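You operate a simulated robot arm through the tools that you are given. There is no shell and no other tool. Be economical: measure what you need, move in short steps, check, and stop when the job is done.

Carry out the task below with a simulated two-armed robot. There is one attempt and no reset: what you move stays moved.

## Task
Take the cream block and put it on the orange card. Take the cream handled pad on the brown bench top and put it away on the tall rack middle shelf. Pick up the small brown box with one hand, pass it to the other hand and put it on the top of the small steel chest. Put the grey bar from the blue tray in the teal tray. Take the orange block and put it on top of the small white box. Take the teal bridge on the orange bench top and put it away on the top shelf of the yellow rack. Put the long wooden block on the teal bench top away on the black bench top. Put one of the grey caps from the green bench top on the green card. Take the banded black block from the green bench top and leave it on the top of the long steel bench. Open the blue trolley drawer. Do these in any order. Set down upright: cream handled pad, small brown box, teal bridge, grey cap.

The check looks at the end state, three seconds after you hand in, the way a careful person would. Anything else that was tipped, shoved, dropped, spilled or broken makes it a failure. Lids that push on must go on centred and level and be pressed home; caps that screw on are set level and turned clockwise until they are tight.

## Robot
Two 7-joint arms with fingered hands on one trunk, on a base that drives. Base frame: it is fixed to the floor where the robot stands at the start and does not move with it; the origin is under the middle of the robot, x ahead of it, y to its left, z up; the surface under the hand at the start is at about z = 860. Readings come in mm, rad, newtons and seconds.
The left shoulder is at the start at [70, 166, 993], the right one opposite. With the tool pointing down near the work surface each hand reaches from about 420 to 960 mm from the robot's upright axis, wherever it stands, measured 20 degrees to its own side. Places, roughly: banded black block (6x3x3 cm) [800, 6000, 900]; black bench top [1500, 8800, 900]; blue trolley drawer [5500, 9400, 700]; cream block (5x3x3 cm) [500, 100, 900]; cream handled pad (15x4x9 cm) [1400, 800, 900]; green card [750, 7500, 750]; grey bar (3x11x3 cm) [500, 3300, 900]; grey cap (6x7x9 cm) [800, 7200, 900]; long wooden block (6x13x5 cm) [700, 8400, 900]; orange block (5x3x3 cm) [3100, 3200, 900]; orange card [1000, 3000, 750]; small brown box (7x16x12 cm) [800, 2700, 900]; small white box (7x16x12 cm) [3500, 2900, 900]; tall rack middle shelf (208x24 cm) [1260, -1920, 1220]; teal bridge (5x10x8 cm) [3400, 3100, 900]; teal tray (30x20x5 cm) [1300, 5400, 900]; top of the long steel bench (258x20 cm) [-1840, 6600, 860]; top of the small steel chest [600, 7200, 500]; top shelf of the yellow rack [-1700, 2600, 1300]. Payload 4.1 kg a hand.
The tool frame of a hand sits at the grasp point between the pads (the TCP): z along the fingers, y along the line on which they close. The tips reach 32 mm beyond it. The gripper opens to 108 mm. The gripper's body begins 38 mm behind the TCP. The gripper is a hand of 4 fingers: y runs from the thumb to the fingers, the wrist lies at [-16, -108, -186] in the tool frame, and closing takes about 1.5 s.
Orientation is that of the tool frame in the base frame, as a unit quaternion [x, y, z, w]. With the fingers straight down and the wrist toward the robot, the tool's x, y and z point along [0, 1, 0], [1, 0, 0] and [0, 0, -1] of the base frame.

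## Interface
- The arms move only by the tool jog_arm. It takes "left_targets", "right_targets" or both (then of equal length, played together; a hand with none holds still); each is text: rows parted by semicolons, each of 7 numbers parted by spaces: the shift along the base's x, y, z in m, then the turn, a rotation vector about the base's x, y, z in rad, then the opening, from 0 (shut) to 1 (fully open). In form: x y z rx ry rz grip; .... A call has 1 to 12 rows; each row shifts and turns the commanded pose from where the row before left it. A row lasts 0.2 s, in which the tool goes at most 50 mm and 0.15 rad; a call with a longer step from one row to the next is refused whole, and so is a gripper value outside its range. A pose out of reach is approached as far as the arm can. The call stops where the force on the tool passes 40 N (or 10 N more than at its start, if that is more) or the arm is blocked; 0.2 s more then pass. The fingers move at their own pace (about 45 mm/s each) and stop on an object; they squeeze with about 32 N. The grip force told is the motor's: it shows also when the fingers shut on nothing. Time passes only in rows, and 0.2 s behind the last, so rows that do not move let the fingers close. It gives the time, the measured TCP pose, the force on the tool (base axes), the opening and the grip force at its end, in the units of the frame above (readings bear some noise), with the torque about the TCP (base axes, N m) and any sound that the robot's microphone picked up.
- Cameras (640 x 400 px; columns grow to the right, rows downward): "scene" is now at [142.1, 12.7, 1244.3]; the picture's right is [0.14, -0.99, 0.00], its down [-0.35, -0.05, -0.93] and it looks along [0.93, 0.13, -0.36] (base axes); focal length 296 px, centre (320, 200). "left" rides on the left gripper at [-64, -93, -132] in its tool frame; the picture's right is [-0.80, -0.28, 0.53], its down [0.55, -0.71, 0.45] and it looks along [0.25, 0.65, 0.72] (tool axes); focal length 247 px, centre (320, 200). "right" rides on the right gripper at [64, -93, -131] in its tool frame; the picture's right is [-0.80, 0.28, -0.53], its down [-0.55, -0.71, 0.45] and it looks along [-0.25, 0.65, 0.72] (tool axes); focal length 247 px, centre (320, 200). There is no depth. A picture from a camera that has moved, and an enlarged one, comes with that camera's place and axes in the base frame and with its lens.
- capture(camera): a new picture of that camera. No time passes.
- lift_body(by): slides the trunk up (or, below 0, down) by that many mm; the arms and the scene camera ride with it, the base frame stays. It gives what a move gives, with no picture.
- roll_base(legs): drives the robot by 1 to 6 legs, each [ahead, left, turn to the left] in mm, mm and rad, along the robot's own axes; the way and the turn of a leg run together, so that a leg with both is an arc; at most 1500 mm and 3.142 rad a leg. The arms and the cameras ride along, it lands a little off, and it stops where it bumps. It gives what a move gives.
- set_grasp(shape, hand): the hand has 4 fingers and takes this shape, open, in about a second: jaw (thumb against the fingers, like two jaws); tri (thumb and two fingers); tip (a fingertip pinch); poke (one finger out to press); point (the index stretched); flat (the hand flat); cup (the hand cupped); fist (a fist). The gripper value then closes the fingers along that shape, each until it touches; the sizes above hold for jaw. It gives what a move gives, with no picture.
- turn_head(pan, tilt): turns the head with the scene camera to pan (to the left, within 1.501 rad either way) and tilt (down, from -0.506 to 1.204), counted from straight ahead of the robot. It gives what a move gives.
- inspect(camera, box): a new picture of the part [left, top, right, bottom] of that camera's present view, enlarged. No time passes.
- close_job(): hands the job in; it is judged then, once.

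Work in short steps. Places have to be worked out from the pictures, the camera data and where the tool is seen: move nearer, look again, correct. Check each grasp and each placing, and mend what went wrong. You have 525 turns and 318 pictures in all, those below and enlarged ones among them. Open the grippers and draw the arms clear of the work before you hand the job in, unless the task says otherwise; then end with one line.

The tools are called after "Emit:" as name(argument=value, ...) on one line, values as JSON. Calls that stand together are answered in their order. jog_arm: Moves the arms, as the interface text tells. Its arguments: {"type":"object","properties":{"left_targets":{"type":"string"},"right_targets":{"type":"string"}},"required":[]} The other tools are called the same way: lift_body (by) slides the trunk up or down; set_grasp (shape, hand) gives the hand a shape; roll_base (legs) drives the base; turn_head (pan, tilt) turns the head that bears the scene camera; capture (camera) takes a picture; inspect (camera, box) takes an enlarged picture of a part of a camera's view; close_job () hands the job in.

At the start:

```text
t: 0.0
left_tool_pos: [588.2, 368.4, 1169.2]
left_ee_rot: [0.707, 0.707, 0.0, 0.0]
left_contact_force: [-0.1, -0.3, 0.1]
left_ft_torque: [0.0, 0.02, 0.0]
left_gripper_width: 107.9
left_grasp_force: 0.0
left_shape: jaw
right_tool_pos: [553.1, -98.4, 1107.7]
right_ee_rot: [0.707, 0.707, 0.0, 0.0]
right_contact_force: [0.0, -0.1, 0.4]
right_ft_torque: [-0.02, 0.04, -0.02]
right_gripper_width: 107.4
right_grasp_force: 0.0
right_shape: jaw
trunk travel left (down, up): [-500.0, 440.0]
robot x, y, heading: [-0.1, 2.2, 0.006]
head pan, tilt: [0.143, 0.363]
```

scene: 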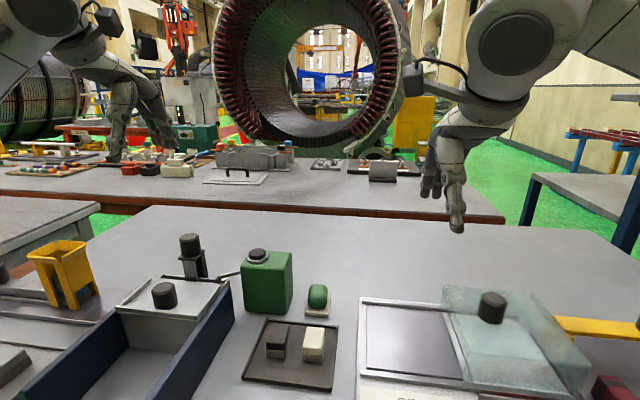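
right: 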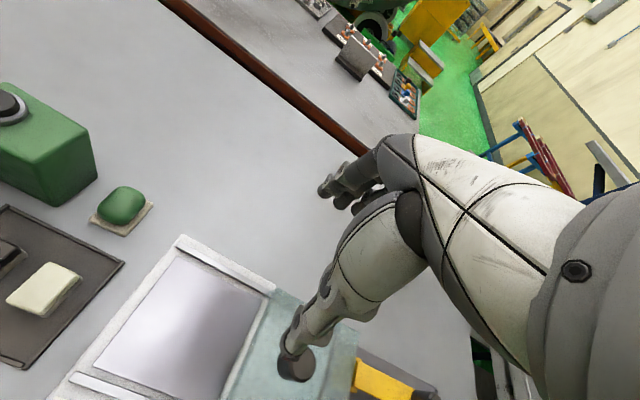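
left: 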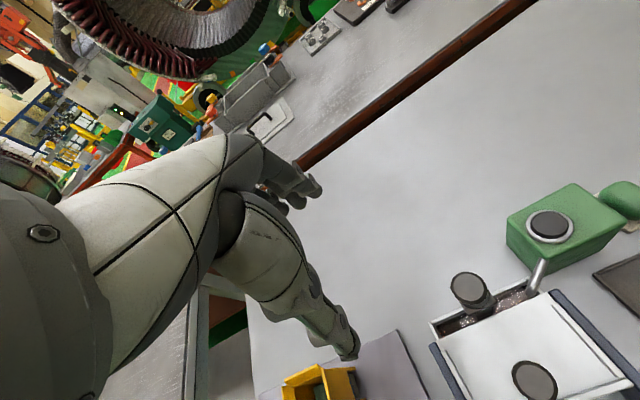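

The cream block sits in a dark tray near [480, 70, 880]. I look closer before picking.

Emit:
inspect(camera="scene", box=[220, 260, 380, 400])

Emit:
turn_head(pan=0.1, tilt=0.9)

Emit:
capture(camera="scene")

```text
2.86 times, centred on (300, 330) of scene
camera zoom: at [142.1, 12.7, 1244.3], right [0.14, -0.99, 0.0], down [-0.35, -0.05, -0.93], along [0.93, 0.13, -0.36], focal length 846 px, centre (377, -171)
```

zoom: 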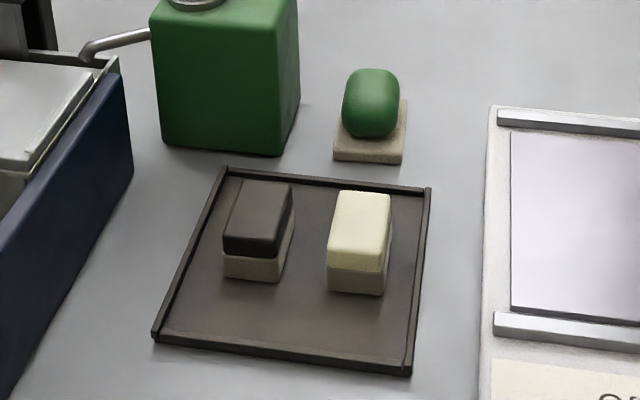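

```text
t: 1.0
left_tool_pos: [588.9, 368.4, 1169.1]
left_ee_rot: [0.707, 0.707, -0.001, 0.0]
left_contact_force: [0.0, -0.1, 0.1]
left_ft_torque: [0.03, -0.06, 0.01]
left_gripper_width: 107.5
left_grasp_force: 0.0
left_shape: jaw
right_tool_pos: [552.5, -98.4, 1107.1]
right_ee_rot: [0.707, 0.708, 0.0, 0.0]
right_contact_force: [-0.5, -0.3, -0.2]
right_ft_torque: [0.0, -0.01, -0.02]
right_gripper_width: 108.0
right_grasp_force: 0.1
right_shape: jaw
trunk travel left (down, up): [-500.0, 440.0]
robot x, y, heading: [-1.1, -0.0, 0.0]
head pan, tilt: [0.099, 0.901]
```

```text
313 pictures are left
camera scene: at [125.2, 7.1, 1197.9], right [0.1, -0.99, 0.0], down [-0.78, -0.08, -0.62], along [0.62, 0.06, -0.78], focal length 296 px, centre (320, 200)
```

scene: 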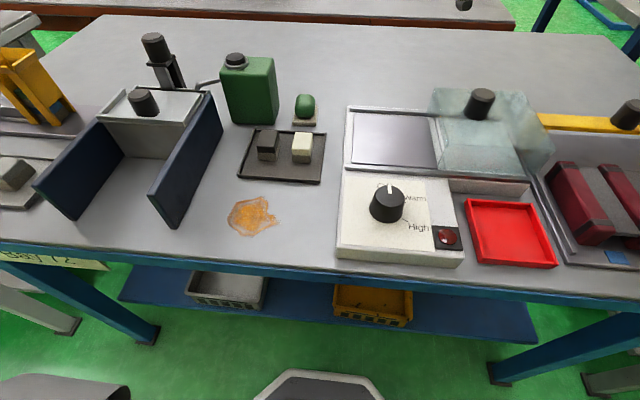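

Target is roughly [478, 68, 893] at the top. I bring the left hand over it, high, and the right hand aside.

Emit:
jog_arm(left_targets="-0.0157 -0.0428 0 0 0 0 1;-0.0157 -0.0428 0 0 0 0 1;-0.0157 -0.0428 0 0 0 0 1;-0.0157 -0.0428 0 0 0 0 1;-0.0157 -0.0428 0 0 0 0 1;-0.0157 -0.0428 0 0 0 0 1;-0.0157 -0.0428 0 0 0 0 1;0 0 -0.045 0 0 0 1;0 0 -0.045 0 0 0 1;0 0 -0.045 0 0 0 1", right_targets="0 -0.04 0.01 0 0 0 1;0 -0.04 0.01 0 0 0 1;0 -0.04 0.01 0 0 0 1;0 -0.04 0.01 0 0 0 1;0 -0.04 0.01 0 0 0 1;0 0 0 0 0 0 1;0 0 0 0 0 0 1;0 0 0 0 0 0 1;0 0 0 0 0 0 1;0 0 0 0 0 0 1")

Emit:
capture(camera="left")

Emit:
capture(camera="scene")

```text
t: 3.2
left_tool_pos: [477.6, 70.3, 1032.8]
left_ee_rot: [0.707, 0.707, -0.001, 0.001]
left_contact_force: [0.2, -0.7, 0.0]
left_ft_torque: [0.01, 0.02, -0.02]
left_gripper_width: 107.8
left_grasp_force: 0.1
left_shape: jaw
right_tool_pos: [553.4, -298.4, 1157.6]
right_ee_rot: [0.707, 0.707, -0.001, 0.0]
right_contact_force: [-0.1, -0.2, -0.1]
right_ft_torque: [-0.05, 0.02, -0.02]
right_gripper_width: 107.6
right_grasp_force: 0.1
right_shape: jaw
trunk travel left (down, up): [-500.0, 440.0]
robot x, y, heading: [2.6, -1.5, -0.002]
head pan, tilt: [0.099, 0.901]
```

```text
312 pictures are left
camera left: at [385.4, 6.1, 1166.1], right [-0.28, -0.8, -0.53], down [-0.71, 0.55, -0.45], along [0.65, 0.25, -0.72], focal length 247 px, centre (320, 200)
```

left: 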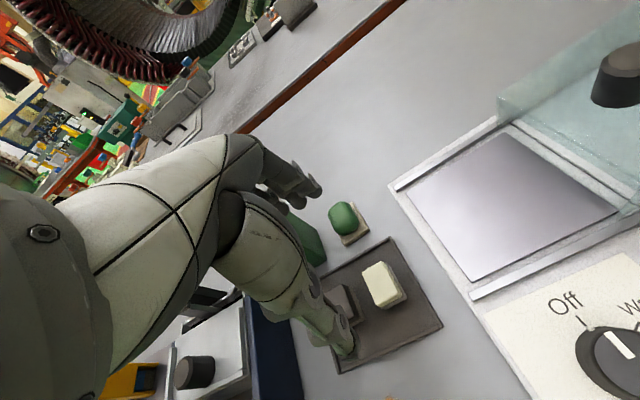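

```text
311 pictures are left
camera scene: at [125.8, 7.5, 1197.9], right [0.1, -1.0, 0.0], down [-0.78, -0.08, -0.62], along [0.62, 0.06, -0.78], focal length 296 px, centre (320, 200)
```

scene: 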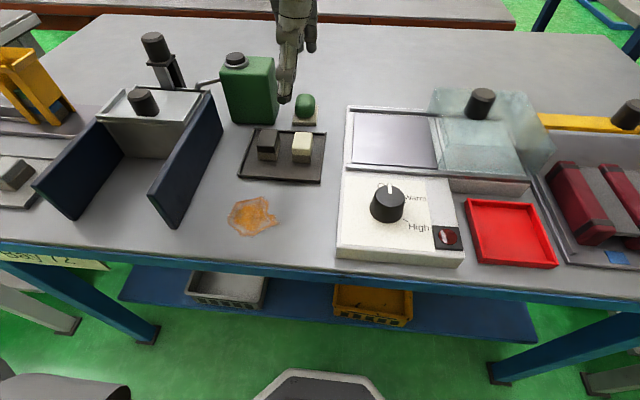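

Left camera confirms the block at [478, 67]. I descend to z≈902 and close.

Emit:
jog_arm(left_targets="0 -0.003 -0.044 0 0 0 1;0 0 -0.044 0 0 0 1;0 0 -0.025 0 0 0 0.9;0 0 -0.015 0 0 0 0.7;0 0 0 0 0 0 0.3;0 0 0 0 0 0 0;0 0 0 0 0 0 0;0 0 0 0 0 0 0;0 0 0 0 0 0 0")

Emit:
capture(camera="left")

```text
t: 5.2
left_tool_pos: [488.3, 60.4, 912.5]
left_ee_rot: [0.707, 0.708, 0.002, 0.001]
left_contact_force: [0.1, -0.3, 0.1]
left_ft_torque: [-0.03, 0.02, 0.0]
left_gripper_width: 28.0
left_grasp_force: 32.5
left_shape: jaw
left hand out of reach, approached as far as the arm can: row 2, 3
right_tool_pos: [547.1, -300.0, 1160.0]
right_ee_rot: [0.707, 0.707, 0.002, 0.001]
right_contact_force: [-0.7, 0.6, 0.3]
right_ft_torque: [0.03, -0.01, 0.01]
right_gripper_width: 107.5
right_grasp_force: 0.0
right_shape: jaw
trunk travel left (down, up): [-500.0, 440.0]
robot x, y, heading: [0.7, 0.3, 0.001]
head pan, tilt: [0.099, 0.901]
```

```text
310 pictures are left
camera left: at [394.2, -3.9, 1045.6], right [-0.28, -0.8, -0.53], down [-0.7, 0.55, -0.45], along [0.65, 0.25, -0.71], focal length 247 px, centre (320, 200)
```

left: 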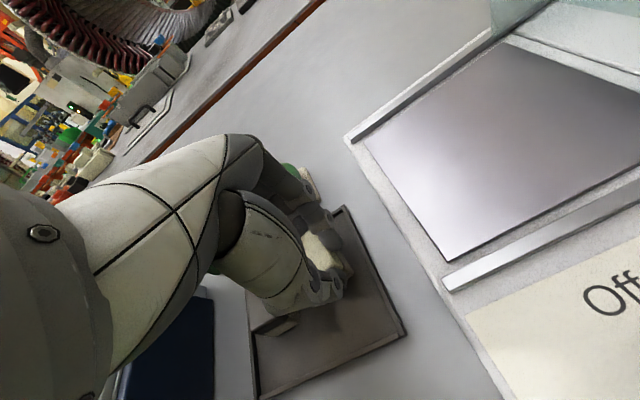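

Fingers stopped at 28 mm, and the arm was at its reach limit. I lift a little and look.

Emit:
jog_arm(left_targets="0 0 0.03 0 0 0 0;0 0 0.04 0 0 0 0;0 0 0.04 0 0 0 0")

Emit:
capture(camera="left")

Emit:
inspect(camera="scene", box=[200, 40, 360, 200])

```text
t: 6.0
left_tool_pos: [490.4, 59.0, 1019.3]
left_ee_rot: [0.707, 0.707, -0.001, 0.0]
left_contact_force: [-0.4, 0.0, -0.7]
left_ft_torque: [-0.07, 0.01, -0.01]
left_gripper_width: 27.7
left_grasp_force: 32.3
left_shape: jaw
right_tool_pos: [552.4, -300.1, 1157.5]
right_ee_rot: [0.707, 0.707, 0.0, 0.0]
right_contact_force: [-0.3, -0.2, -0.9]
right_ft_torque: [-0.01, 0.0, 0.04]
right_gripper_width: 107.7
right_grasp_force: 0.1
right_shape: jaw
trunk travel left (down, up): [-500.0, 440.0]
robot x, y, heading: [-5.6, 1.7, -0.0]
head pan, tilt: [0.099, 0.901]
```

```text
309 pictures are left
camera left: at [397.2, -4.3, 1152.2], right [-0.28, -0.8, -0.53], down [-0.71, 0.55, -0.45], along [0.65, 0.25, -0.72], focal length 247 px, centre (320, 200)
```

left: 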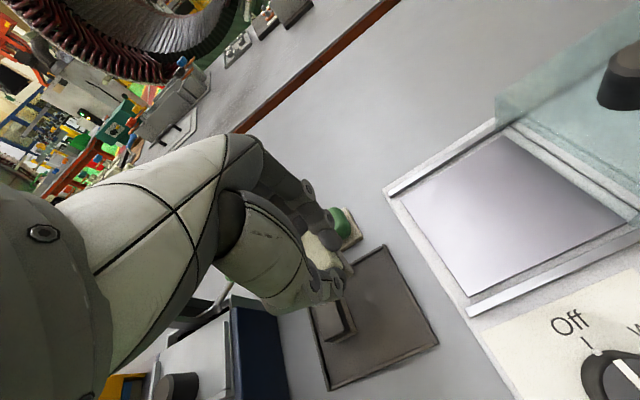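

```text
2.50 times, centred on (280, 120) of scene
camera zoom: at [125.1, 6.3, 1197.6], right [0.1, -1.0, 0.0], down [-0.78, -0.08, -0.62], along [0.62, 0.06, -0.78], focal length 740 px, centre (420, 400)
```

zoom: 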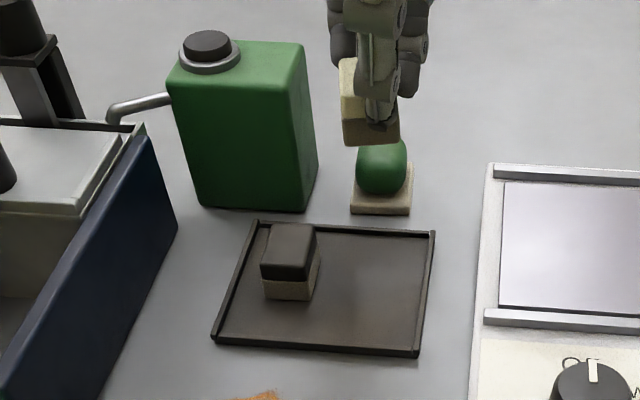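

The cream block is held and the dark block is undisturbed. I raise the left hand and look around to plan driving.

Emit:
jog_arm(left_targets="-0.01 0.04 0.04 0 0 0 0;-0.01 0.04 0.04 0 0 0 0;0 0.04 0.04 0 0 0 0;0 0.04 0.03 0 0 0 0;0 0.04 0 0 0 0 0")

Emit:
turn_head(pan=0.7, tilt=0.3)

Emit:
capture(camera="scene")

Emit:
turn_head(pan=1.5, tilt=0.3)

Emit:
capture(camera="scene")

Emit:
turn_head(pan=-0.9, tilt=0.3)

Emit:
capture(camera="scene")

```text
refused: row 1 steps farther than a row can; nothing moved
```

```text
t: 7.0
left_tool_pos: [490.4, 60.4, 1018.6]
left_ee_rot: [0.707, 0.707, 0.0, 0.0]
left_contact_force: [0.8, 0.3, -0.8]
left_ft_torque: [0.0, -0.03, 0.0]
left_gripper_width: 27.7
left_grasp_force: 32.2
left_shape: jaw
right_tool_pos: [552.5, -299.9, 1156.8]
right_ee_rot: [0.708, 0.707, 0.0, -0.001]
right_contact_force: [0.4, -0.8, -0.4]
right_ft_torque: [0.01, -0.03, 0.02]
right_gripper_width: 107.5
right_grasp_force: 0.1
right_shape: jaw
trunk travel left (down, up): [-500.0, 440.0]
robot x, y, heading: [2.0, -1.5, -0.001]
head pan, tilt: [0.7, 0.3]
```

```text
307 pictures are left
camera scene: at [121.5, 59.5, 1250.1], right [0.64, -0.77, 0.0], down [-0.23, -0.19, -0.95], along [0.73, 0.61, -0.3], focal length 296 px, centre (320, 200)
```

scene: 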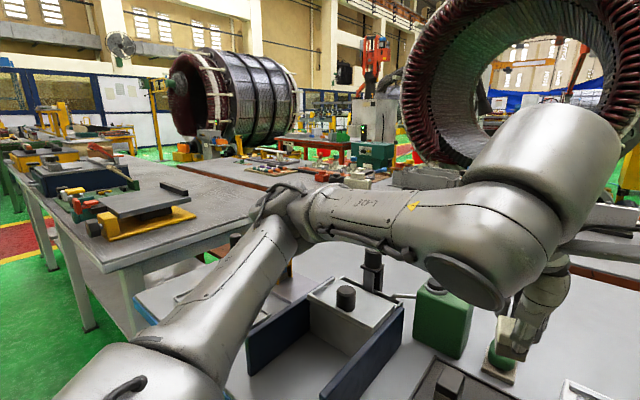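

```text
t: 8.1
left_tool_pos: [491.2, 59.2, 1020.3]
left_ee_rot: [0.707, 0.707, 0.001, 0.0]
left_contact_force: [0.3, -0.4, -0.5]
left_ft_torque: [0.0, 0.0, -0.04]
left_gripper_width: 27.9
left_grasp_force: 32.5
left_shape: jaw
right_tool_pos: [551.8, -298.9, 1157.9]
right_ee_rot: [0.707, 0.707, -0.001, 0.0]
right_contact_force: [-0.9, 0.2, 0.1]
right_ft_torque: [-0.02, 0.03, 0.03]
right_gripper_width: 107.9
right_grasp_force: 0.0
right_shape: jaw
trunk travel left (down, up): [-500.0, 440.0]
robot x, y, heading: [3.8, -0.3, 0.003]
head pan, tilt: [1.499, 0.3]
```

```text
306 pictures are left
camera scene: at [56.8, 92.6, 1250.2], right [1.0, -0.07, 0.0], down [-0.02, -0.29, -0.96], along [0.07, 0.95, -0.3], focal length 296 px, centre (320, 200)
```

scene: 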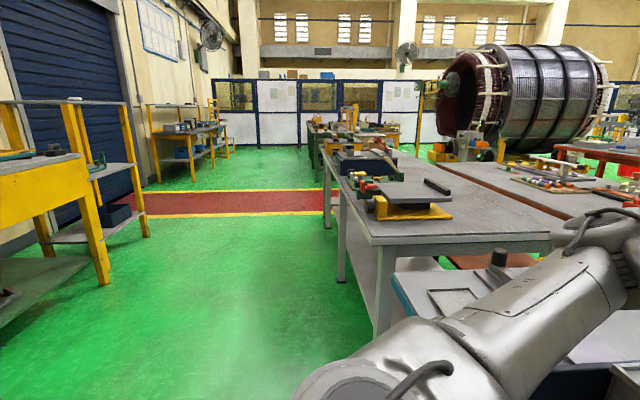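

```text
t: 10.3
left_tool_pos: [490.3, 59.8, 1018.6]
left_ee_rot: [0.706, 0.708, 0.0, 0.0]
left_contact_force: [0.3, 0.0, -0.5]
left_ft_torque: [-0.02, 0.02, -0.03]
left_gripper_width: 27.8
left_grasp_force: 32.1
left_shape: jaw
right_tool_pos: [552.6, -299.4, 1157.7]
right_ee_rot: [0.707, 0.707, 0.0, 0.0]
right_contact_force: [-0.4, -0.7, -0.1]
right_ft_torque: [0.02, -0.01, 0.0]
right_gripper_width: 107.8
right_grasp_force: 0.1
right_shape: jaw
trunk travel left (down, up): [-500.0, 440.0]
robot x, y, heading: [-2.2, 3.2, -0.001]
head pan, tilt: [-0.901, 0.3]
```

```text
305 pictures are left
camera scene: at [108.1, -73.7, 1250.1], right [-0.78, -0.62, 0.0], down [-0.18, 0.23, -0.96], along [0.59, -0.75, -0.3], focal length 296 px, centre (320, 200)
```

scene: 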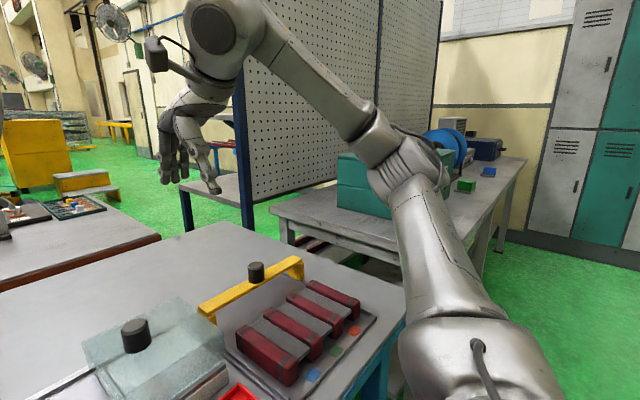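

Let me look closely at the brown bench to find the handled pad.

Emit:
turn_head(pan=0.4, tilt=0.3)

Emit:
capture(camera="scene")

Emit:
inspect(camera="scene", box=[200, 80, 440, 220])

```text
t: 11.8
left_tool_pos: [490.9, 60.3, 1018.9]
left_ee_rot: [0.707, 0.707, -0.001, 0.001]
left_contact_force: [-0.1, 0.1, -0.6]
left_ft_torque: [-0.02, -0.02, 0.0]
left_gripper_width: 27.9
left_grasp_force: 32.4
left_shape: jaw
right_tool_pos: [552.3, -299.7, 1158.1]
right_ee_rot: [0.707, 0.707, 0.0, 0.0]
right_contact_force: [-0.2, 0.8, -0.4]
right_ft_torque: [-0.02, 0.01, 0.0]
right_gripper_width: 107.6
right_grasp_force: 0.0
right_shape: jaw
trunk travel left (down, up): [-500.0, 440.0]
robot x, y, heading: [-2.1, 5.1, 0.0]
head pan, tilt: [0.4, 0.3]
```

```text
304 pictures are left
camera scene: at [136.1, 35.7, 1250.1], right [0.39, -0.92, 0.0], down [-0.27, -0.11, -0.96], along [0.88, 0.37, -0.3], focal length 296 px, centre (320, 200)
```

scene: 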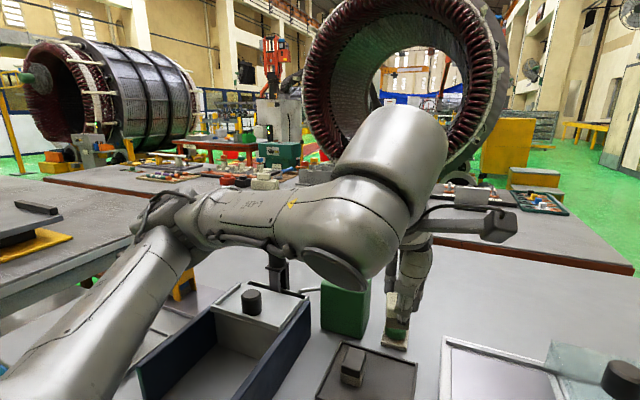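

```text
2.67 times, centred on (320, 150) of scene
camera zoom: at [136.1, 35.7, 1250.1], right [0.39, -0.92, 0.0], down [-0.27, -0.11, -0.96], along [0.88, 0.37, -0.3], focal length 790 px, centre (320, 333)
```

zoom: 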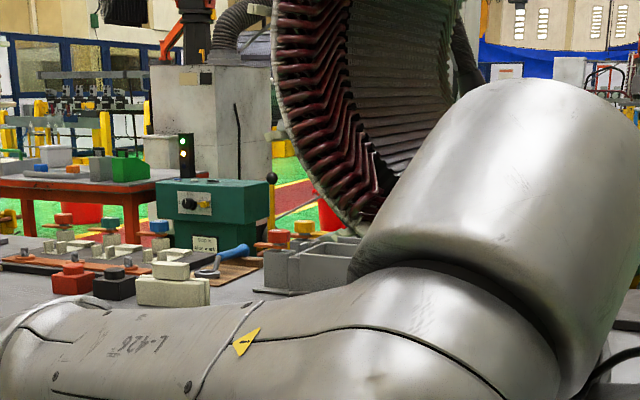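

The cream handled pad is the cream one at about [1340, 836]. I raise the left hand, back off and turn left, to explore the aisle.

Emit:
jog_arm(left_targets="-0.01 0.02 0.04 0 0 0 0;-0.01 0.03 0.035 0 0 0 0;0 0.03 0.035 0 0 0 0;0 0.04 0.02 0 0 0 0;0 0.04 0 0 0 0 0;0 0.03 0 0 0 0 0")

Emit:
roll_base(legs=[[-500, 0, 0], [0, 0, 1.571]])

Emit:
turn_head(pan=0, tilt=0.2)

Emit:
capture(camera="scene")

Emit:
turn_head(pan=1.5, tilt=0.2)

Emit:
capture(camera="scene")

```text
t: 13.2
left_tool_pos: [470.6, 251.4, 1149.5]
left_ee_rot: [0.707, 0.707, 0.001, 0.001]
left_contact_force: [0.6, -0.2, -1.1]
left_ft_torque: [-0.02, -0.02, -0.04]
left_gripper_width: 28.0
left_grasp_force: 32.0
left_shape: jaw
right_tool_pos: [552.2, -299.5, 1158.8]
right_ee_rot: [0.707, 0.707, 0.0, 0.001]
right_contact_force: [-0.2, -0.5, -0.2]
right_ft_torque: [-0.01, 0.02, 0.0]
right_gripper_width: 107.3
right_grasp_force: 0.1
right_shape: jaw
trunk travel left (down, up): [-500.0, 440.0]
robot x, y, heading: [-0.4, 4.7, 0.0]
head pan, tilt: [0.4, 0.3]
```

```text
t: 19.9
left_tool_pos: [-750.1, 472.7, 1149.1]
left_ee_rot: [0.001, 1.0, 0.0, 0.0]
left_contact_force: [0.3, 0.7, -0.3]
left_ft_torque: [-0.02, 0.0, 0.0]
left_gripper_width: 27.4
left_grasp_force: 32.2
left_shape: jaw
right_tool_pos: [-200.1, 552.6, 1156.6]
right_ee_rot: [0.002, 1.0, 0.0, -0.001]
right_contact_force: [-0.2, 0.6, 0.1]
right_ft_torque: [-0.01, -0.01, -0.04]
right_gripper_width: 107.6
right_grasp_force: 0.1
right_shape: jaw
trunk travel left (down, up): [-500.0, 440.0]
robot x, y, heading: [-500.6, -1.0, 1.562]
head pan, tilt: [0.4, 0.3]
```

```text
t: 20.8
left_tool_pos: [-749.3, 473.4, 1149.0]
left_ee_rot: [0.002, 1.0, 0.0, 0.0]
left_contact_force: [0.5, 0.2, -1.0]
left_ft_torque: [0.0, 0.02, -0.03]
left_gripper_width: 27.6
left_grasp_force: 32.1
left_shape: jaw
right_tool_pos: [-198.9, 552.0, 1158.1]
right_ee_rot: [0.001, 1.0, 0.0, 0.001]
right_contact_force: [0.5, -0.1, 0.0]
right_ft_torque: [-0.02, -0.02, 0.0]
right_gripper_width: 107.4
right_grasp_force: 0.1
right_shape: jaw
trunk travel left (down, up): [-500.0, 440.0]
robot x, y, heading: [-500.1, 1.4, 1.568]
head pan, tilt: [0.0, 0.201]
```

```text
302 pictures are left
camera scene: at [-500.6, 144.2, 1259.4], right [1.0, 0.0, 0.0], down [0.0, -0.2, -0.98], along [0.0, 0.98, -0.2], focal length 296 px, centre (320, 200)
```

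scene: 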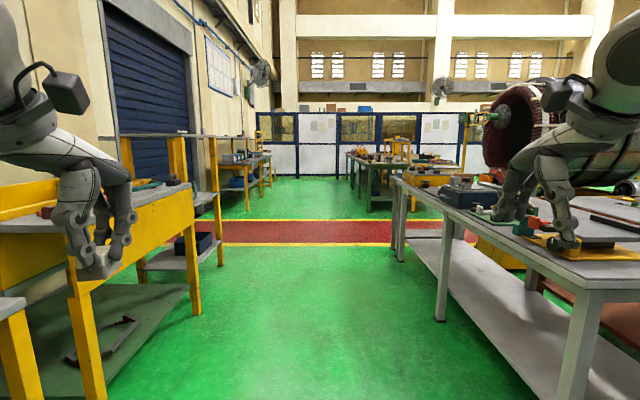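

```text
t: 22.4
left_tool_pos: [-749.8, 472.5, 1149.5]
left_ee_rot: [0.002, 1.0, -0.001, 0.001]
left_contact_force: [-0.2, -0.4, -0.3]
left_ft_torque: [0.01, 0.0, 0.01]
left_gripper_width: 27.3
left_grasp_force: 32.1
left_shape: jaw
right_tool_pos: [-199.5, 552.6, 1157.1]
right_ee_rot: [0.002, 1.0, 0.0, 0.0]
right_contact_force: [-0.1, -0.4, 0.4]
right_ft_torque: [-0.01, 0.05, 0.0]
right_gripper_width: 107.8
right_grasp_force: 0.0
right_shape: jaw
trunk travel left (down, up): [-500.0, 440.0]
robot x, y, heading: [-502.7, 2.4, 1.573]
head pan, tilt: [1.499, 0.201]
```

```text
301 pictures are left
camera scene: at [-593.7, 58.1, 1259.4], right [0.08, 1.0, 0.0], down [0.2, -0.02, -0.98], along [-0.98, 0.07, -0.2], focal length 296 px, centre (320, 200)
```

scene: 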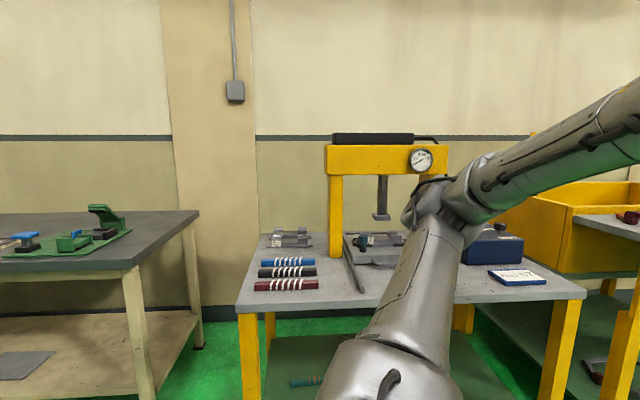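

The aisle is clear to a cross corridor near y≈3600–4700. I drive ahead to y≈2700 and look to the right.

Emit:
roll_base(legs=[[1400, 0, 0], [1300, 0, 0]])

Emit:
turn_head(pan=-1.3, tilt=0.35)

Emit:
capture(camera="scene")

Emit:
turn_head(pan=-0.3, tilt=0.25)

Emit:
capture(camera="scene")

```text
t: 35.5
left_tool_pos: [-767.5, 3171.5, 1148.9]
left_ee_rot: [-0.006, 1.0, 0.0, 0.0]
left_contact_force: [0.2, 0.6, -1.0]
left_ft_torque: [0.01, -0.01, -0.04]
left_gripper_width: 27.7
left_grasp_force: 32.1
left_shape: jaw
right_tool_pos: [-217.3, 3257.8, 1157.5]
right_ee_rot: [-0.005, 1.0, 0.0, 0.0]
right_contact_force: [0.5, -0.7, 0.3]
right_ft_torque: [-0.02, -0.02, 0.03]
right_gripper_width: 107.6
right_grasp_force: 0.0
right_shape: jaw
trunk travel left (down, up): [-500.0, 440.0]
robot x, y, heading: [-508.9, 2704.9, 1.58]
head pan, tilt: [1.499, 0.201]
```

```text
t: 38.0
left_tool_pos: [-767.3, 3170.5, 1149.1]
left_ee_rot: [-0.006, 1.0, 0.0, 0.0]
left_contact_force: [0.6, -0.5, 0.0]
left_ft_torque: [0.01, -0.03, -0.01]
left_gripper_width: 27.6
left_grasp_force: 31.8
left_shape: jaw
right_tool_pos: [-218.6, 3257.2, 1157.1]
right_ee_rot: [-0.005, 1.0, 0.0, -0.001]
right_contact_force: [0.3, -0.8, -0.1]
right_ft_torque: [0.02, -0.01, 0.02]
right_gripper_width: 107.5
right_grasp_force: 0.0
right_shape: jaw
trunk travel left (down, up): [-500.0, 440.0]
robot x, y, heading: [-512.7, 2704.8, 1.578]
head pan, tilt: [-1.3, 0.351]
```

```text
300 pictures are left
camera scene: at [-423.5, 2777.8, 1245.4], right [0.28, -0.96, 0.0], down [-0.33, -0.1, -0.94], along [0.9, 0.26, -0.34], focal length 296 px, centre (320, 200)
```

scene: 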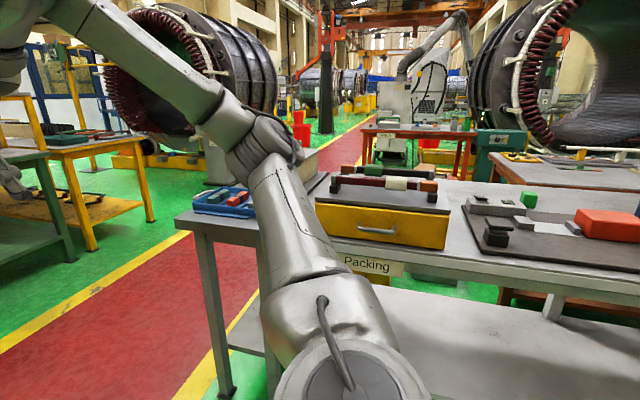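

```text
t: 39.3
left_tool_pos: [-768.0, 3168.7, 1149.1]
left_ee_rot: [-0.006, 1.0, 0.0, 0.0]
left_contact_force: [0.7, -0.8, 0.2]
left_ft_torque: [0.03, -0.02, 0.0]
left_gripper_width: 27.4
left_grasp_force: 31.7
left_shape: jaw
right_tool_pos: [-217.5, 3257.5, 1157.6]
right_ee_rot: [-0.006, 1.0, 0.001, 0.001]
right_contact_force: [0.0, 0.4, 0.2]
right_ft_torque: [0.03, 0.0, 0.04]
right_gripper_width: 107.6
right_grasp_force: 0.1
right_shape: jaw
trunk travel left (down, up): [-500.0, 440.0]
robot x, y, heading: [-512.0, 2704.0, 1.589]
head pan, tilt: [-0.3, 0.25]
```

```text
299 pictures are left
camera scene: at [-486.1, 2841.4, 1254.9], right [0.96, -0.29, 0.0], down [-0.07, -0.24, -0.97], along [0.28, 0.93, -0.25], focal length 296 px, centre (320, 200)
```

scene: 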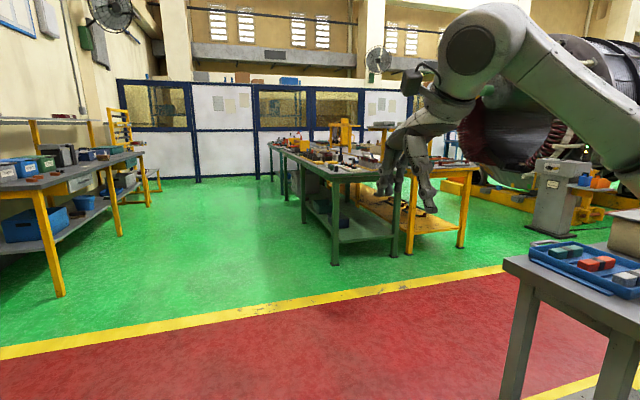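

I turn to face +x and get closer to this packing bench.

Emit:
roll_base(legs=[[200, 0, 0], [0, 0, -1.58], [250, 0, 0]])

Emit:
turn_head(pan=0.0, tilt=0.5)

Emit:
capture(camera="scene")

```text
t: 46.1
left_tool_pos: [207.6, 3151.0, 1149.2]
left_ee_rot: [0.706, 0.708, -0.001, -0.001]
left_contact_force: [0.4, 0.5, -0.2]
left_ft_torque: [0.04, 0.03, -0.02]
left_gripper_width: 27.3
left_grasp_force: 32.5
left_shape: jaw
right_tool_pos: [288.6, 2601.4, 1157.8]
right_ee_rot: [0.707, 0.707, 0.0, -0.001]
right_contact_force: [0.0, 0.8, 0.0]
right_ft_torque: [0.03, 0.0, -0.01]
right_gripper_width: 107.7
right_grasp_force: 0.0
right_shape: jaw
trunk travel left (down, up): [-500.0, 440.0]
robot x, y, heading: [-265.3, 2900.3, 0.004]
head pan, tilt: [-0.3, 0.25]
```

```text
t: 46.9
left_tool_pos: [206.8, 3150.3, 1148.3]
left_ee_rot: [0.707, 0.707, 0.0, 0.0]
left_contact_force: [-0.2, 0.2, -0.2]
left_ft_torque: [-0.03, 0.03, 0.01]
left_gripper_width: 26.9
left_grasp_force: 32.2
left_shape: jaw
right_tool_pos: [288.2, 2599.9, 1158.0]
right_ee_rot: [0.707, 0.707, 0.0, 0.001]
right_contact_force: [0.3, -0.8, -0.1]
right_ft_torque: [-0.02, 0.01, 0.02]
right_gripper_width: 107.8
right_grasp_force: 0.1
right_shape: jaw
trunk travel left (down, up): [-500.0, 440.0]
robot x, y, heading: [-262.2, 2898.3, -0.005]
head pan, tilt: [0.0, 0.499]
```

```text
298 pictures are left
camera scene: at [-123.2, 2899.7, 1231.8], right [0.0, -1.0, 0.0], down [-0.48, 0.0, -0.88], along [0.88, 0.0, -0.48], focal length 296 px, centre (320, 200)
```

scene: 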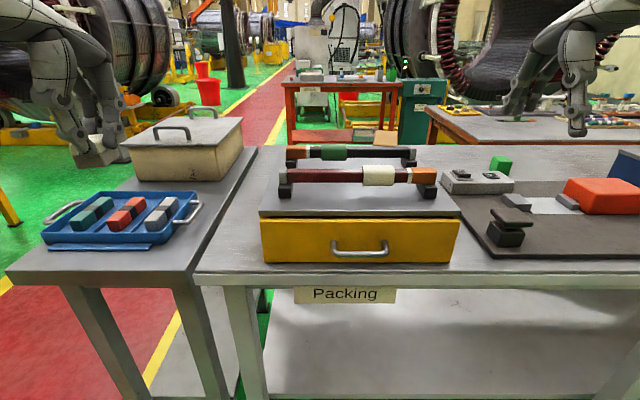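

The blue tray with the grey bar is at left. I zoom in to look for the brown box and orange card.

Emit:
inspect(camera="scene", box=[240, 60, 480, 210])

Emit:
inspect(camera="scene", box=[30, 100, 270, 250])

```text
2.67 times, centred on (360, 135) of scene
camera zoom: at [-123.2, 2899.7, 1231.8], right [0.0, -1.0, 0.0], down [-0.48, 0.0, -0.88], along [0.88, 0.0, -0.48], focal length 790 px, centre (213, 373)
```

zoom: 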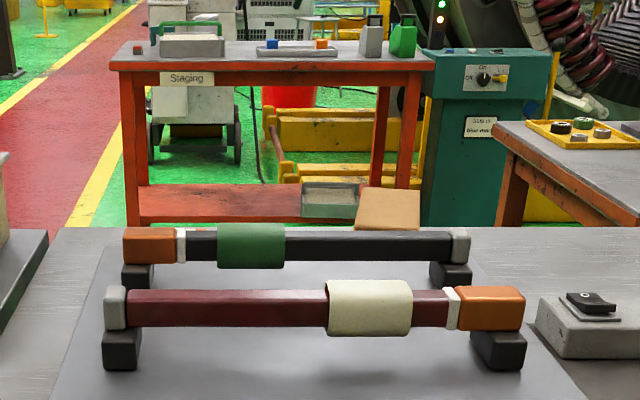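

```text
2.67 times, centred on (150, 175) of scene
camera zoom: at [-123.2, 2899.7, 1231.8], right [0.0, -1.0, 0.0], down [-0.48, 0.0, -0.88], along [0.88, 0.0, -0.48], focal length 790 px, centre (773, 267)
```

zoom: 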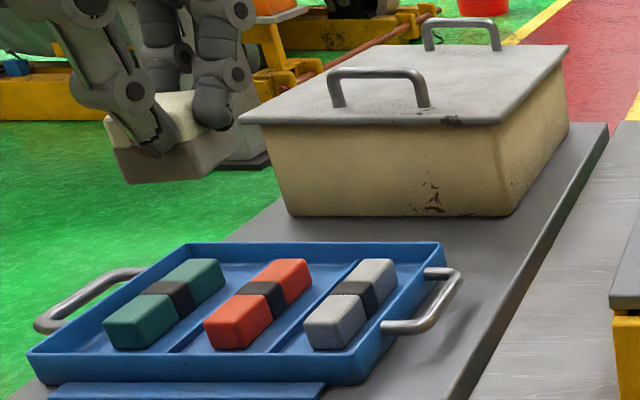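

No brown box is obvious yet. I pan right and left along this bench.

Emit:
turn_head(pan=-0.7, tilt=0.5)

Emit:
capture(camera="scene")

Emit:
turn_head(pan=0.6, tilt=0.4)

Emit:
capture(camera="scene")

```text
t: 48.0
left_tool_pos: [207.1, 3150.6, 1147.9]
left_ee_rot: [0.706, 0.708, 0.0, 0.0]
left_contact_force: [0.2, 0.0, -0.6]
left_ft_torque: [-0.05, -0.01, 0.0]
left_gripper_width: 27.3
left_grasp_force: 32.7
left_shape: jaw
right_tool_pos: [288.1, 2601.0, 1157.5]
right_ee_rot: [0.707, 0.707, 0.0, 0.0]
right_contact_force: [-0.6, 0.3, -0.9]
right_ft_torque: [-0.02, 0.01, 0.03]
right_gripper_width: 107.4
right_grasp_force: 0.1
right_shape: jaw
trunk travel left (down, up): [-500.0, 440.0]
robot x, y, heading: [-264.8, 2900.8, 0.001]
head pan, tilt: [-0.7, 0.499]
```

```text
295 pictures are left
camera scene: at [-144.2, 2841.2, 1231.7], right [-0.64, -0.77, 0.0], down [-0.37, 0.31, -0.88], along [0.67, -0.56, -0.48], focal length 296 px, centre (320, 200)
```

scene: 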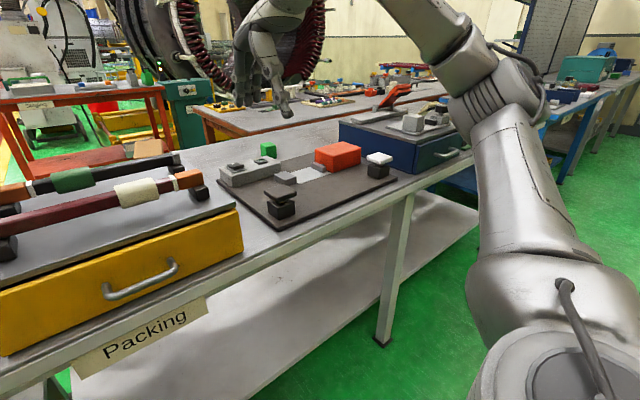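

```text
t: 49.5
left_tool_pos: [206.7, 3151.7, 1148.8]
left_ee_rot: [0.707, 0.708, 0.0, 0.001]
left_contact_force: [-1.0, 0.2, -0.9]
left_ft_torque: [-0.02, -0.05, -0.01]
left_gripper_width: 27.3
left_grasp_force: 32.5
left_shape: jaw
right_tool_pos: [289.3, 2599.9, 1158.6]
right_ee_rot: [0.707, 0.707, 0.0, 0.0]
right_contact_force: [-0.2, 0.3, -0.8]
right_ft_torque: [-0.01, -0.02, 0.01]
right_gripper_width: 107.4
right_grasp_force: 0.0
right_shape: jaw
trunk travel left (down, up): [-500.0, 440.0]
robot x, y, heading: [-261.9, 2899.5, 0.004]
head pan, tilt: [0.6, 0.4]
```

```text
294 pictures are left
camera scene: at [-137.4, 2952.0, 1240.9], right [0.56, -0.83, 0.0], down [-0.32, -0.22, -0.92], along [0.76, 0.52, -0.39], focal length 296 px, centre (320, 200)
```

scene: 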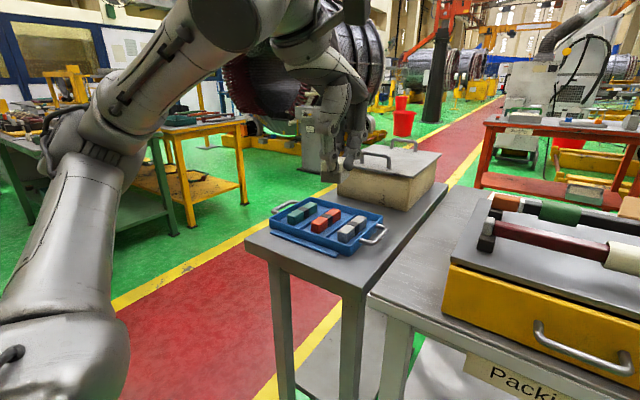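

There's a tan box behind the rods near [750, 2705]. I drive closer and look down on it.

Emit:
roll_base(legs=[[230, -50, 0]])

Emit:
turn_head(pan=-0.1, tilt=0.65)

Emit:
capture(camera="scene")

```text
t: 51.2
left_tool_pos: [438.7, 3102.0, 1148.8]
left_ee_rot: [0.706, 0.708, 0.0, -0.001]
left_contact_force: [0.3, -1.1, -1.1]
left_ft_torque: [-0.03, 0.03, 0.02]
left_gripper_width: 27.2
left_grasp_force: 32.1
left_shape: jaw
right_tool_pos: [519.7, 2550.9, 1156.9]
right_ee_rot: [0.707, 0.707, 0.0, 0.001]
right_contact_force: [0.9, -0.1, 0.3]
right_ft_torque: [-0.03, 0.06, -0.01]
right_gripper_width: 107.8
right_grasp_force: 0.0
right_shape: jaw
trunk travel left (down, up): [-500.0, 440.0]
robot x, y, heading: [-32.8, 2850.1, -0.001]
head pan, tilt: [0.6, 0.4]
```

```text
t: 52.3
left_tool_pos: [437.4, 3101.3, 1148.7]
left_ee_rot: [0.706, 0.708, 0.001, -0.001]
left_contact_force: [-0.2, 0.4, -0.6]
left_ft_torque: [0.03, 0.0, 0.01]
left_gripper_width: 27.1
left_grasp_force: 32.3
left_shape: jaw
right_tool_pos: [519.0, 2552.3, 1157.2]
right_ee_rot: [0.706, 0.708, 0.0, 0.001]
right_contact_force: [-0.1, 0.2, -0.4]
right_ft_torque: [0.01, 0.01, 0.01]
right_gripper_width: 107.6
right_grasp_force: 0.0
right_shape: jaw
trunk travel left (down, up): [-500.0, 440.0]
robot x, y, heading: [-31.2, 2849.6, 0.008]
head pan, tilt: [-0.099, 0.649]
```

```text
293 pictures are left
camera scene: at [103.1, 2841.4, 1218.4], right [-0.1, -1.0, 0.0], down [-0.6, 0.06, -0.8], along [0.79, -0.08, -0.6], focal length 296 px, centre (320, 200)
```

scene: 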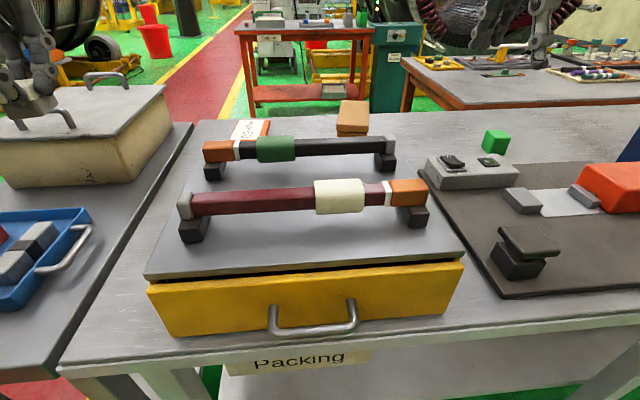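

Found both: tan box behind the rods and an orange card with writing beside it. Zoom in.

Emit:
inspect(camera="scene", box=[190, 80, 430, 210])

```text
2.67 times, centred on (310, 145) of scene
camera zoom: at [103.1, 2841.4, 1218.4], right [-0.1, -1.0, 0.0], down [-0.6, 0.06, -0.8], along [0.79, -0.08, -0.6], focal length 790 px, centre (347, 347)
```

zoom: 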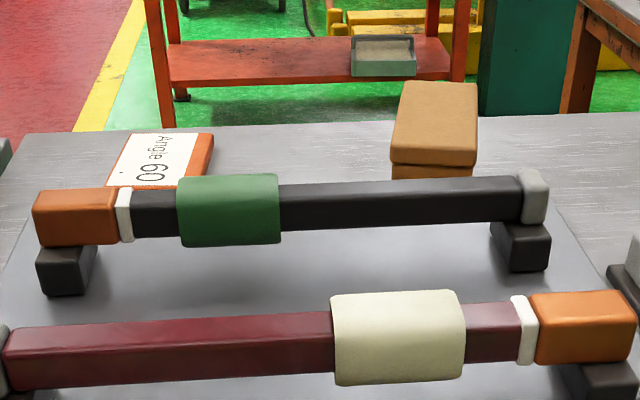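

Orange card centre ≈ [915, 2958], box ≈ [730, 2690]. I raise the trunk for clearance over the rods and shift to reach the card.

Emit:
lift_body(by=200)

Emit:
roll_base(legs=[[20, -56, 0]])

Emit:
turn_head(pan=0, tilt=0.7)

Emit:
capture(camera="scene")

```text
t: 54.5
left_tool_pos: [438.3, 3100.7, 1348.7]
left_ee_rot: [0.706, 0.708, 0.0, 0.0]
left_contact_force: [0.3, 0.1, -1.5]
left_ft_torque: [0.0, 0.01, 0.0]
left_gripper_width: 27.1
left_grasp_force: 32.0
left_shape: jaw
right_tool_pos: [518.8, 2551.7, 1357.2]
right_ee_rot: [0.706, 0.708, 0.0, 0.001]
right_contact_force: [-0.1, 0.1, 0.3]
right_ft_torque: [0.0, 0.01, 0.01]
right_gripper_width: 107.7
right_grasp_force: 0.1
right_shape: jaw
trunk travel left (down, up): [-700.0, 240.0]
robot x, y, heading: [-33.1, 2848.9, 0.0]
head pan, tilt: [-0.099, 0.649]
```

```text
t: 55.4
left_tool_pos: [455.9, 3050.2, 1348.9]
left_ee_rot: [0.706, 0.708, -0.001, 0.001]
left_contact_force: [-0.3, 0.8, -0.9]
left_ft_torque: [-0.01, -0.02, 0.01]
left_gripper_width: 27.2
left_grasp_force: 31.7
left_shape: jaw
right_tool_pos: [538.1, 2499.4, 1358.5]
right_ee_rot: [0.706, 0.708, -0.001, 0.002]
right_contact_force: [0.2, -0.1, -0.4]
right_ft_torque: [-0.04, 0.0, -0.04]
right_gripper_width: 107.7
right_grasp_force: 0.1
right_shape: jaw
trunk travel left (down, up): [-700.0, 240.0]
robot x, y, heading: [-18.9, 2794.7, 0.005]
head pan, tilt: [-0.099, 0.649]
```

```text
t: 56.1
left_tool_pos: [457.0, 3045.3, 1351.0]
left_ee_rot: [0.706, 0.708, 0.0, 0.0]
left_contact_force: [1.3, 0.0, 0.2]
left_ft_torque: [-0.03, -0.01, 0.0]
left_gripper_width: 27.1
left_grasp_force: 32.1
left_shape: jaw
right_tool_pos: [538.9, 2495.0, 1356.9]
right_ee_rot: [0.706, 0.708, 0.0, 0.0]
right_contact_force: [0.5, -0.1, -0.3]
right_ft_torque: [-0.01, -0.01, 0.01]
right_gripper_width: 107.8
right_grasp_force: 0.1
right_shape: jaw
trunk travel left (down, up): [-700.0, 240.0]
robot x, y, heading: [-14.3, 2796.8, 0.001]
head pan, tilt: [0.0, 0.7]
```

```text
291 pictures are left
camera scene: at [122.0, 2793.5, 1414.0], right [0.0, -1.0, 0.0], down [-0.64, 0.0, -0.76], along [0.76, 0.0, -0.64], focal length 296 px, centre (320, 200)
```

scene: 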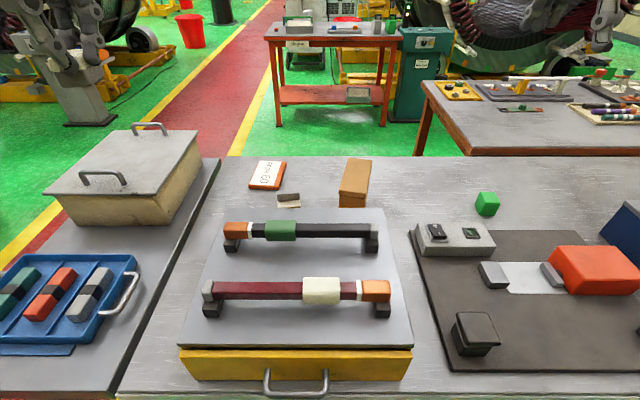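

Much better view. Zoom on the card and box.

Emit:
inspect(camera="scene", box=[220, 140, 400, 260])

```text
3.33 times, centred on (310, 200) of scene
camera zoom: at [122.0, 2793.5, 1414.0], right [0.0, -1.0, 0.0], down [-0.64, 0.0, -0.76], along [0.76, 0.0, -0.64], focal length 987 px, centre (353, 200)
```

zoom: 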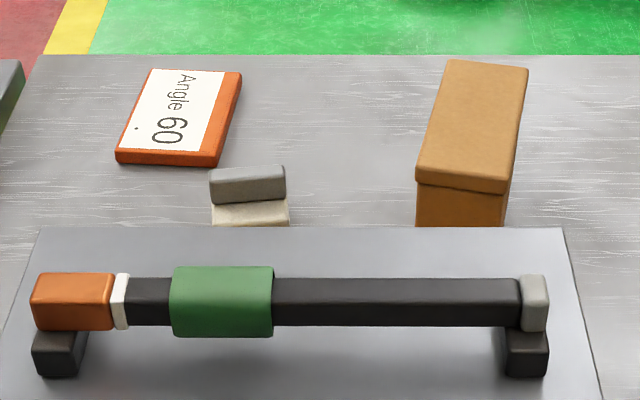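

Card centre ≈ [900, 2957], top z≈873. Check the block in the hand.

Emit:
inspect(camera="left", box=[220, 160, 440, 320])

```text
2.50 times, centred on (330, 240) of left
camera zoom: at [364.3, 2981.7, 1482.1], right [-0.28, -0.8, -0.53], down [-0.71, 0.55, -0.45], along [0.65, 0.25, -0.72], focal length 617 px, centre (295, 100)
```

zoom: 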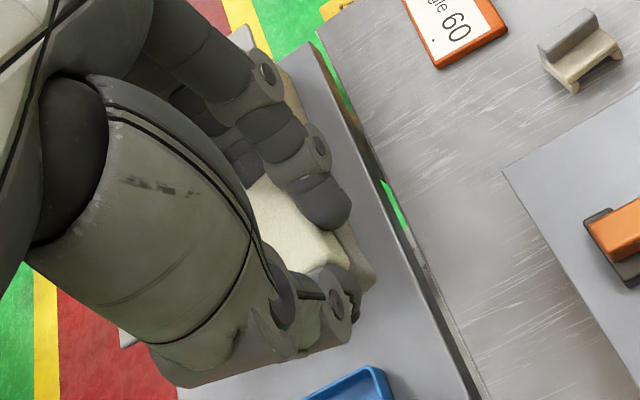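

Block is level in the hand. I move it over the card in stages.

Emit:
jog_arm(left_targets="0.02 -0.005 -0.04 0 0 0 0;0.02 -0.01 -0.04 0 0 0 0;0.03 -0.01 -0.035 0 0 0 0;0.03 -0.01 -0.035 0 0 0 0;0.03 -0.01 -0.035 0 0 0 0;0.03 -0.01 -0.035 0 0 0 0;0.048 -0.008 0 0 0 0 0;0.048 -0.008 0 0 0 0 0;0.048 -0.008 0 0 0 0 0;0.048 -0.008 0 0 0 0 0;0.048 0 0 0 0 0 0;0.04 0 0 0 0 0 0")

Emit:
capture(camera="scene")

Emit:
capture(camera="left")

```text
t: 58.7
left_tool_pos: [897.6, 2954.2, 1128.4]
left_ee_rot: [0.707, 0.707, 0.002, -0.001]
left_contact_force: [-0.5, -0.6, -0.8]
left_ft_torque: [0.05, 0.01, -0.02]
left_gripper_width: 27.4
left_grasp_force: 32.1
left_shape: jaw
right_tool_pos: [539.7, 2494.3, 1355.5]
right_ee_rot: [0.706, 0.708, 0.0, 0.0]
right_contact_force: [0.3, -0.7, -0.3]
right_ft_torque: [-0.03, 0.0, -0.02]
right_gripper_width: 107.6
right_grasp_force: 0.0
right_shape: jaw
trunk travel left (down, up): [-700.0, 240.0]
robot x, y, heading: [-12.5, 2796.6, 0.005]
head pan, tilt: [0.0, 0.7]
```

```text
288 pictures are left
camera scene: at [122.0, 2791.1, 1413.9], right [0.0, -1.0, 0.0], down [-0.64, 0.0, -0.76], along [0.76, 0.0, -0.64], focal length 296 px, centre (320, 200)
```

scene: 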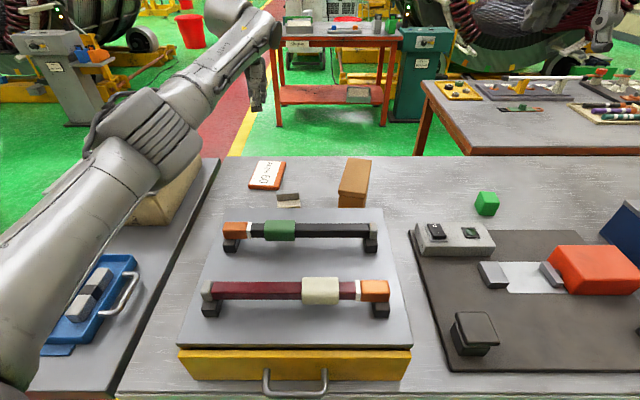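

```text
287 pictures are left
camera left: at [805.2, 2890.8, 1260.6], right [-0.28, -0.8, -0.54], down [-0.7, 0.55, -0.45], along [0.65, 0.25, -0.72], focal length 247 px, centre (320, 200)
```

left: 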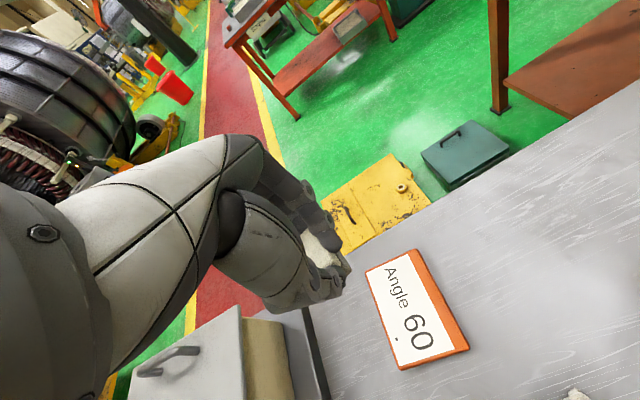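

The card is right below ([890, 2955]). I lower the block down with small final steps.

Emit:
jog_arm(left_targets="-0.001 0 -0.045 0 0 0 0;-0.001 0 -0.045 0 0 0 0;-0.001 0 -0.045 0 0 0 0;0 0 -0.04 0 0 0 0;0 0 -0.012 0 0 0 0;0 0 -0.006 0 0 0 0;0 0 0 0 0 0 0")

Emit:
capture(camera="left")

Emit:
inspect(camera="scene", box=[220, 120, 380, 230])

```text
t: 60.3
left_tool_pos: [893.9, 2959.3, 935.3]
left_ee_rot: [0.706, 0.708, 0.0, 0.0]
left_contact_force: [-0.3, 0.0, 0.2]
left_ft_torque: [-0.01, -0.03, 0.01]
left_gripper_width: 26.7
left_grasp_force: 31.7
left_shape: jaw
right_tool_pos: [539.6, 2495.9, 1358.5]
right_ee_rot: [0.706, 0.708, 0.0, -0.001]
right_contact_force: [0.1, 0.6, -0.6]
right_ft_torque: [-0.01, 0.01, 0.03]
right_gripper_width: 107.5
right_grasp_force: 0.0
right_shape: jaw
trunk travel left (down, up): [-700.0, 240.0]
robot x, y, heading: [-12.8, 2793.0, 0.003]
head pan, tilt: [0.0, 0.7]
```

```text
286 pictures are left
camera left: at [801.7, 2895.8, 1068.2], right [-0.28, -0.8, -0.53], down [-0.71, 0.55, -0.45], along [0.65, 0.25, -0.72], focal length 247 px, centre (320, 200)
```

left: 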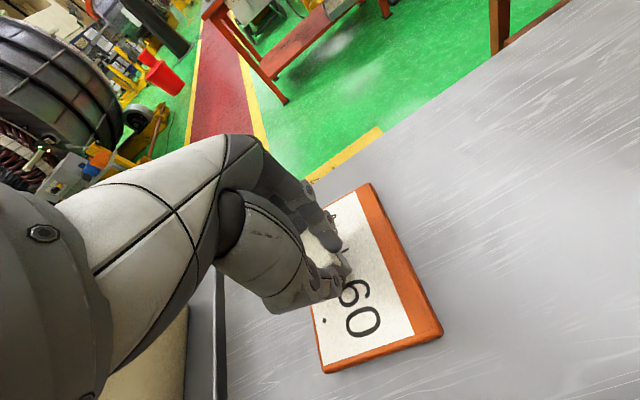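

```text
3.64 times, centred on (300, 175) of scene
camera zoom: at [121.9, 2794.3, 1414.0], right [0.0, -1.0, 0.0], down [-0.64, 0.0, -0.76], along [0.76, 0.0, -0.64], focal length 1077 px, centre (393, 291)
```

zoom: 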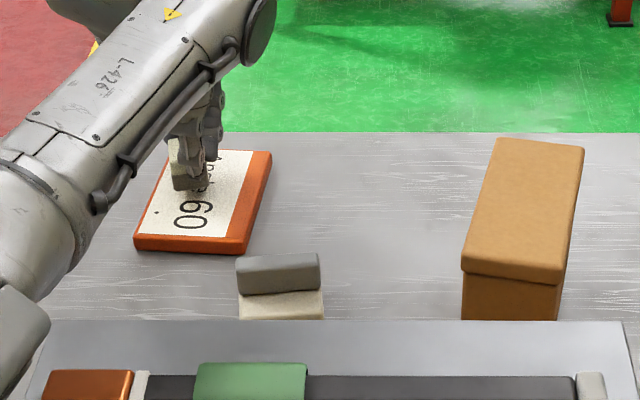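

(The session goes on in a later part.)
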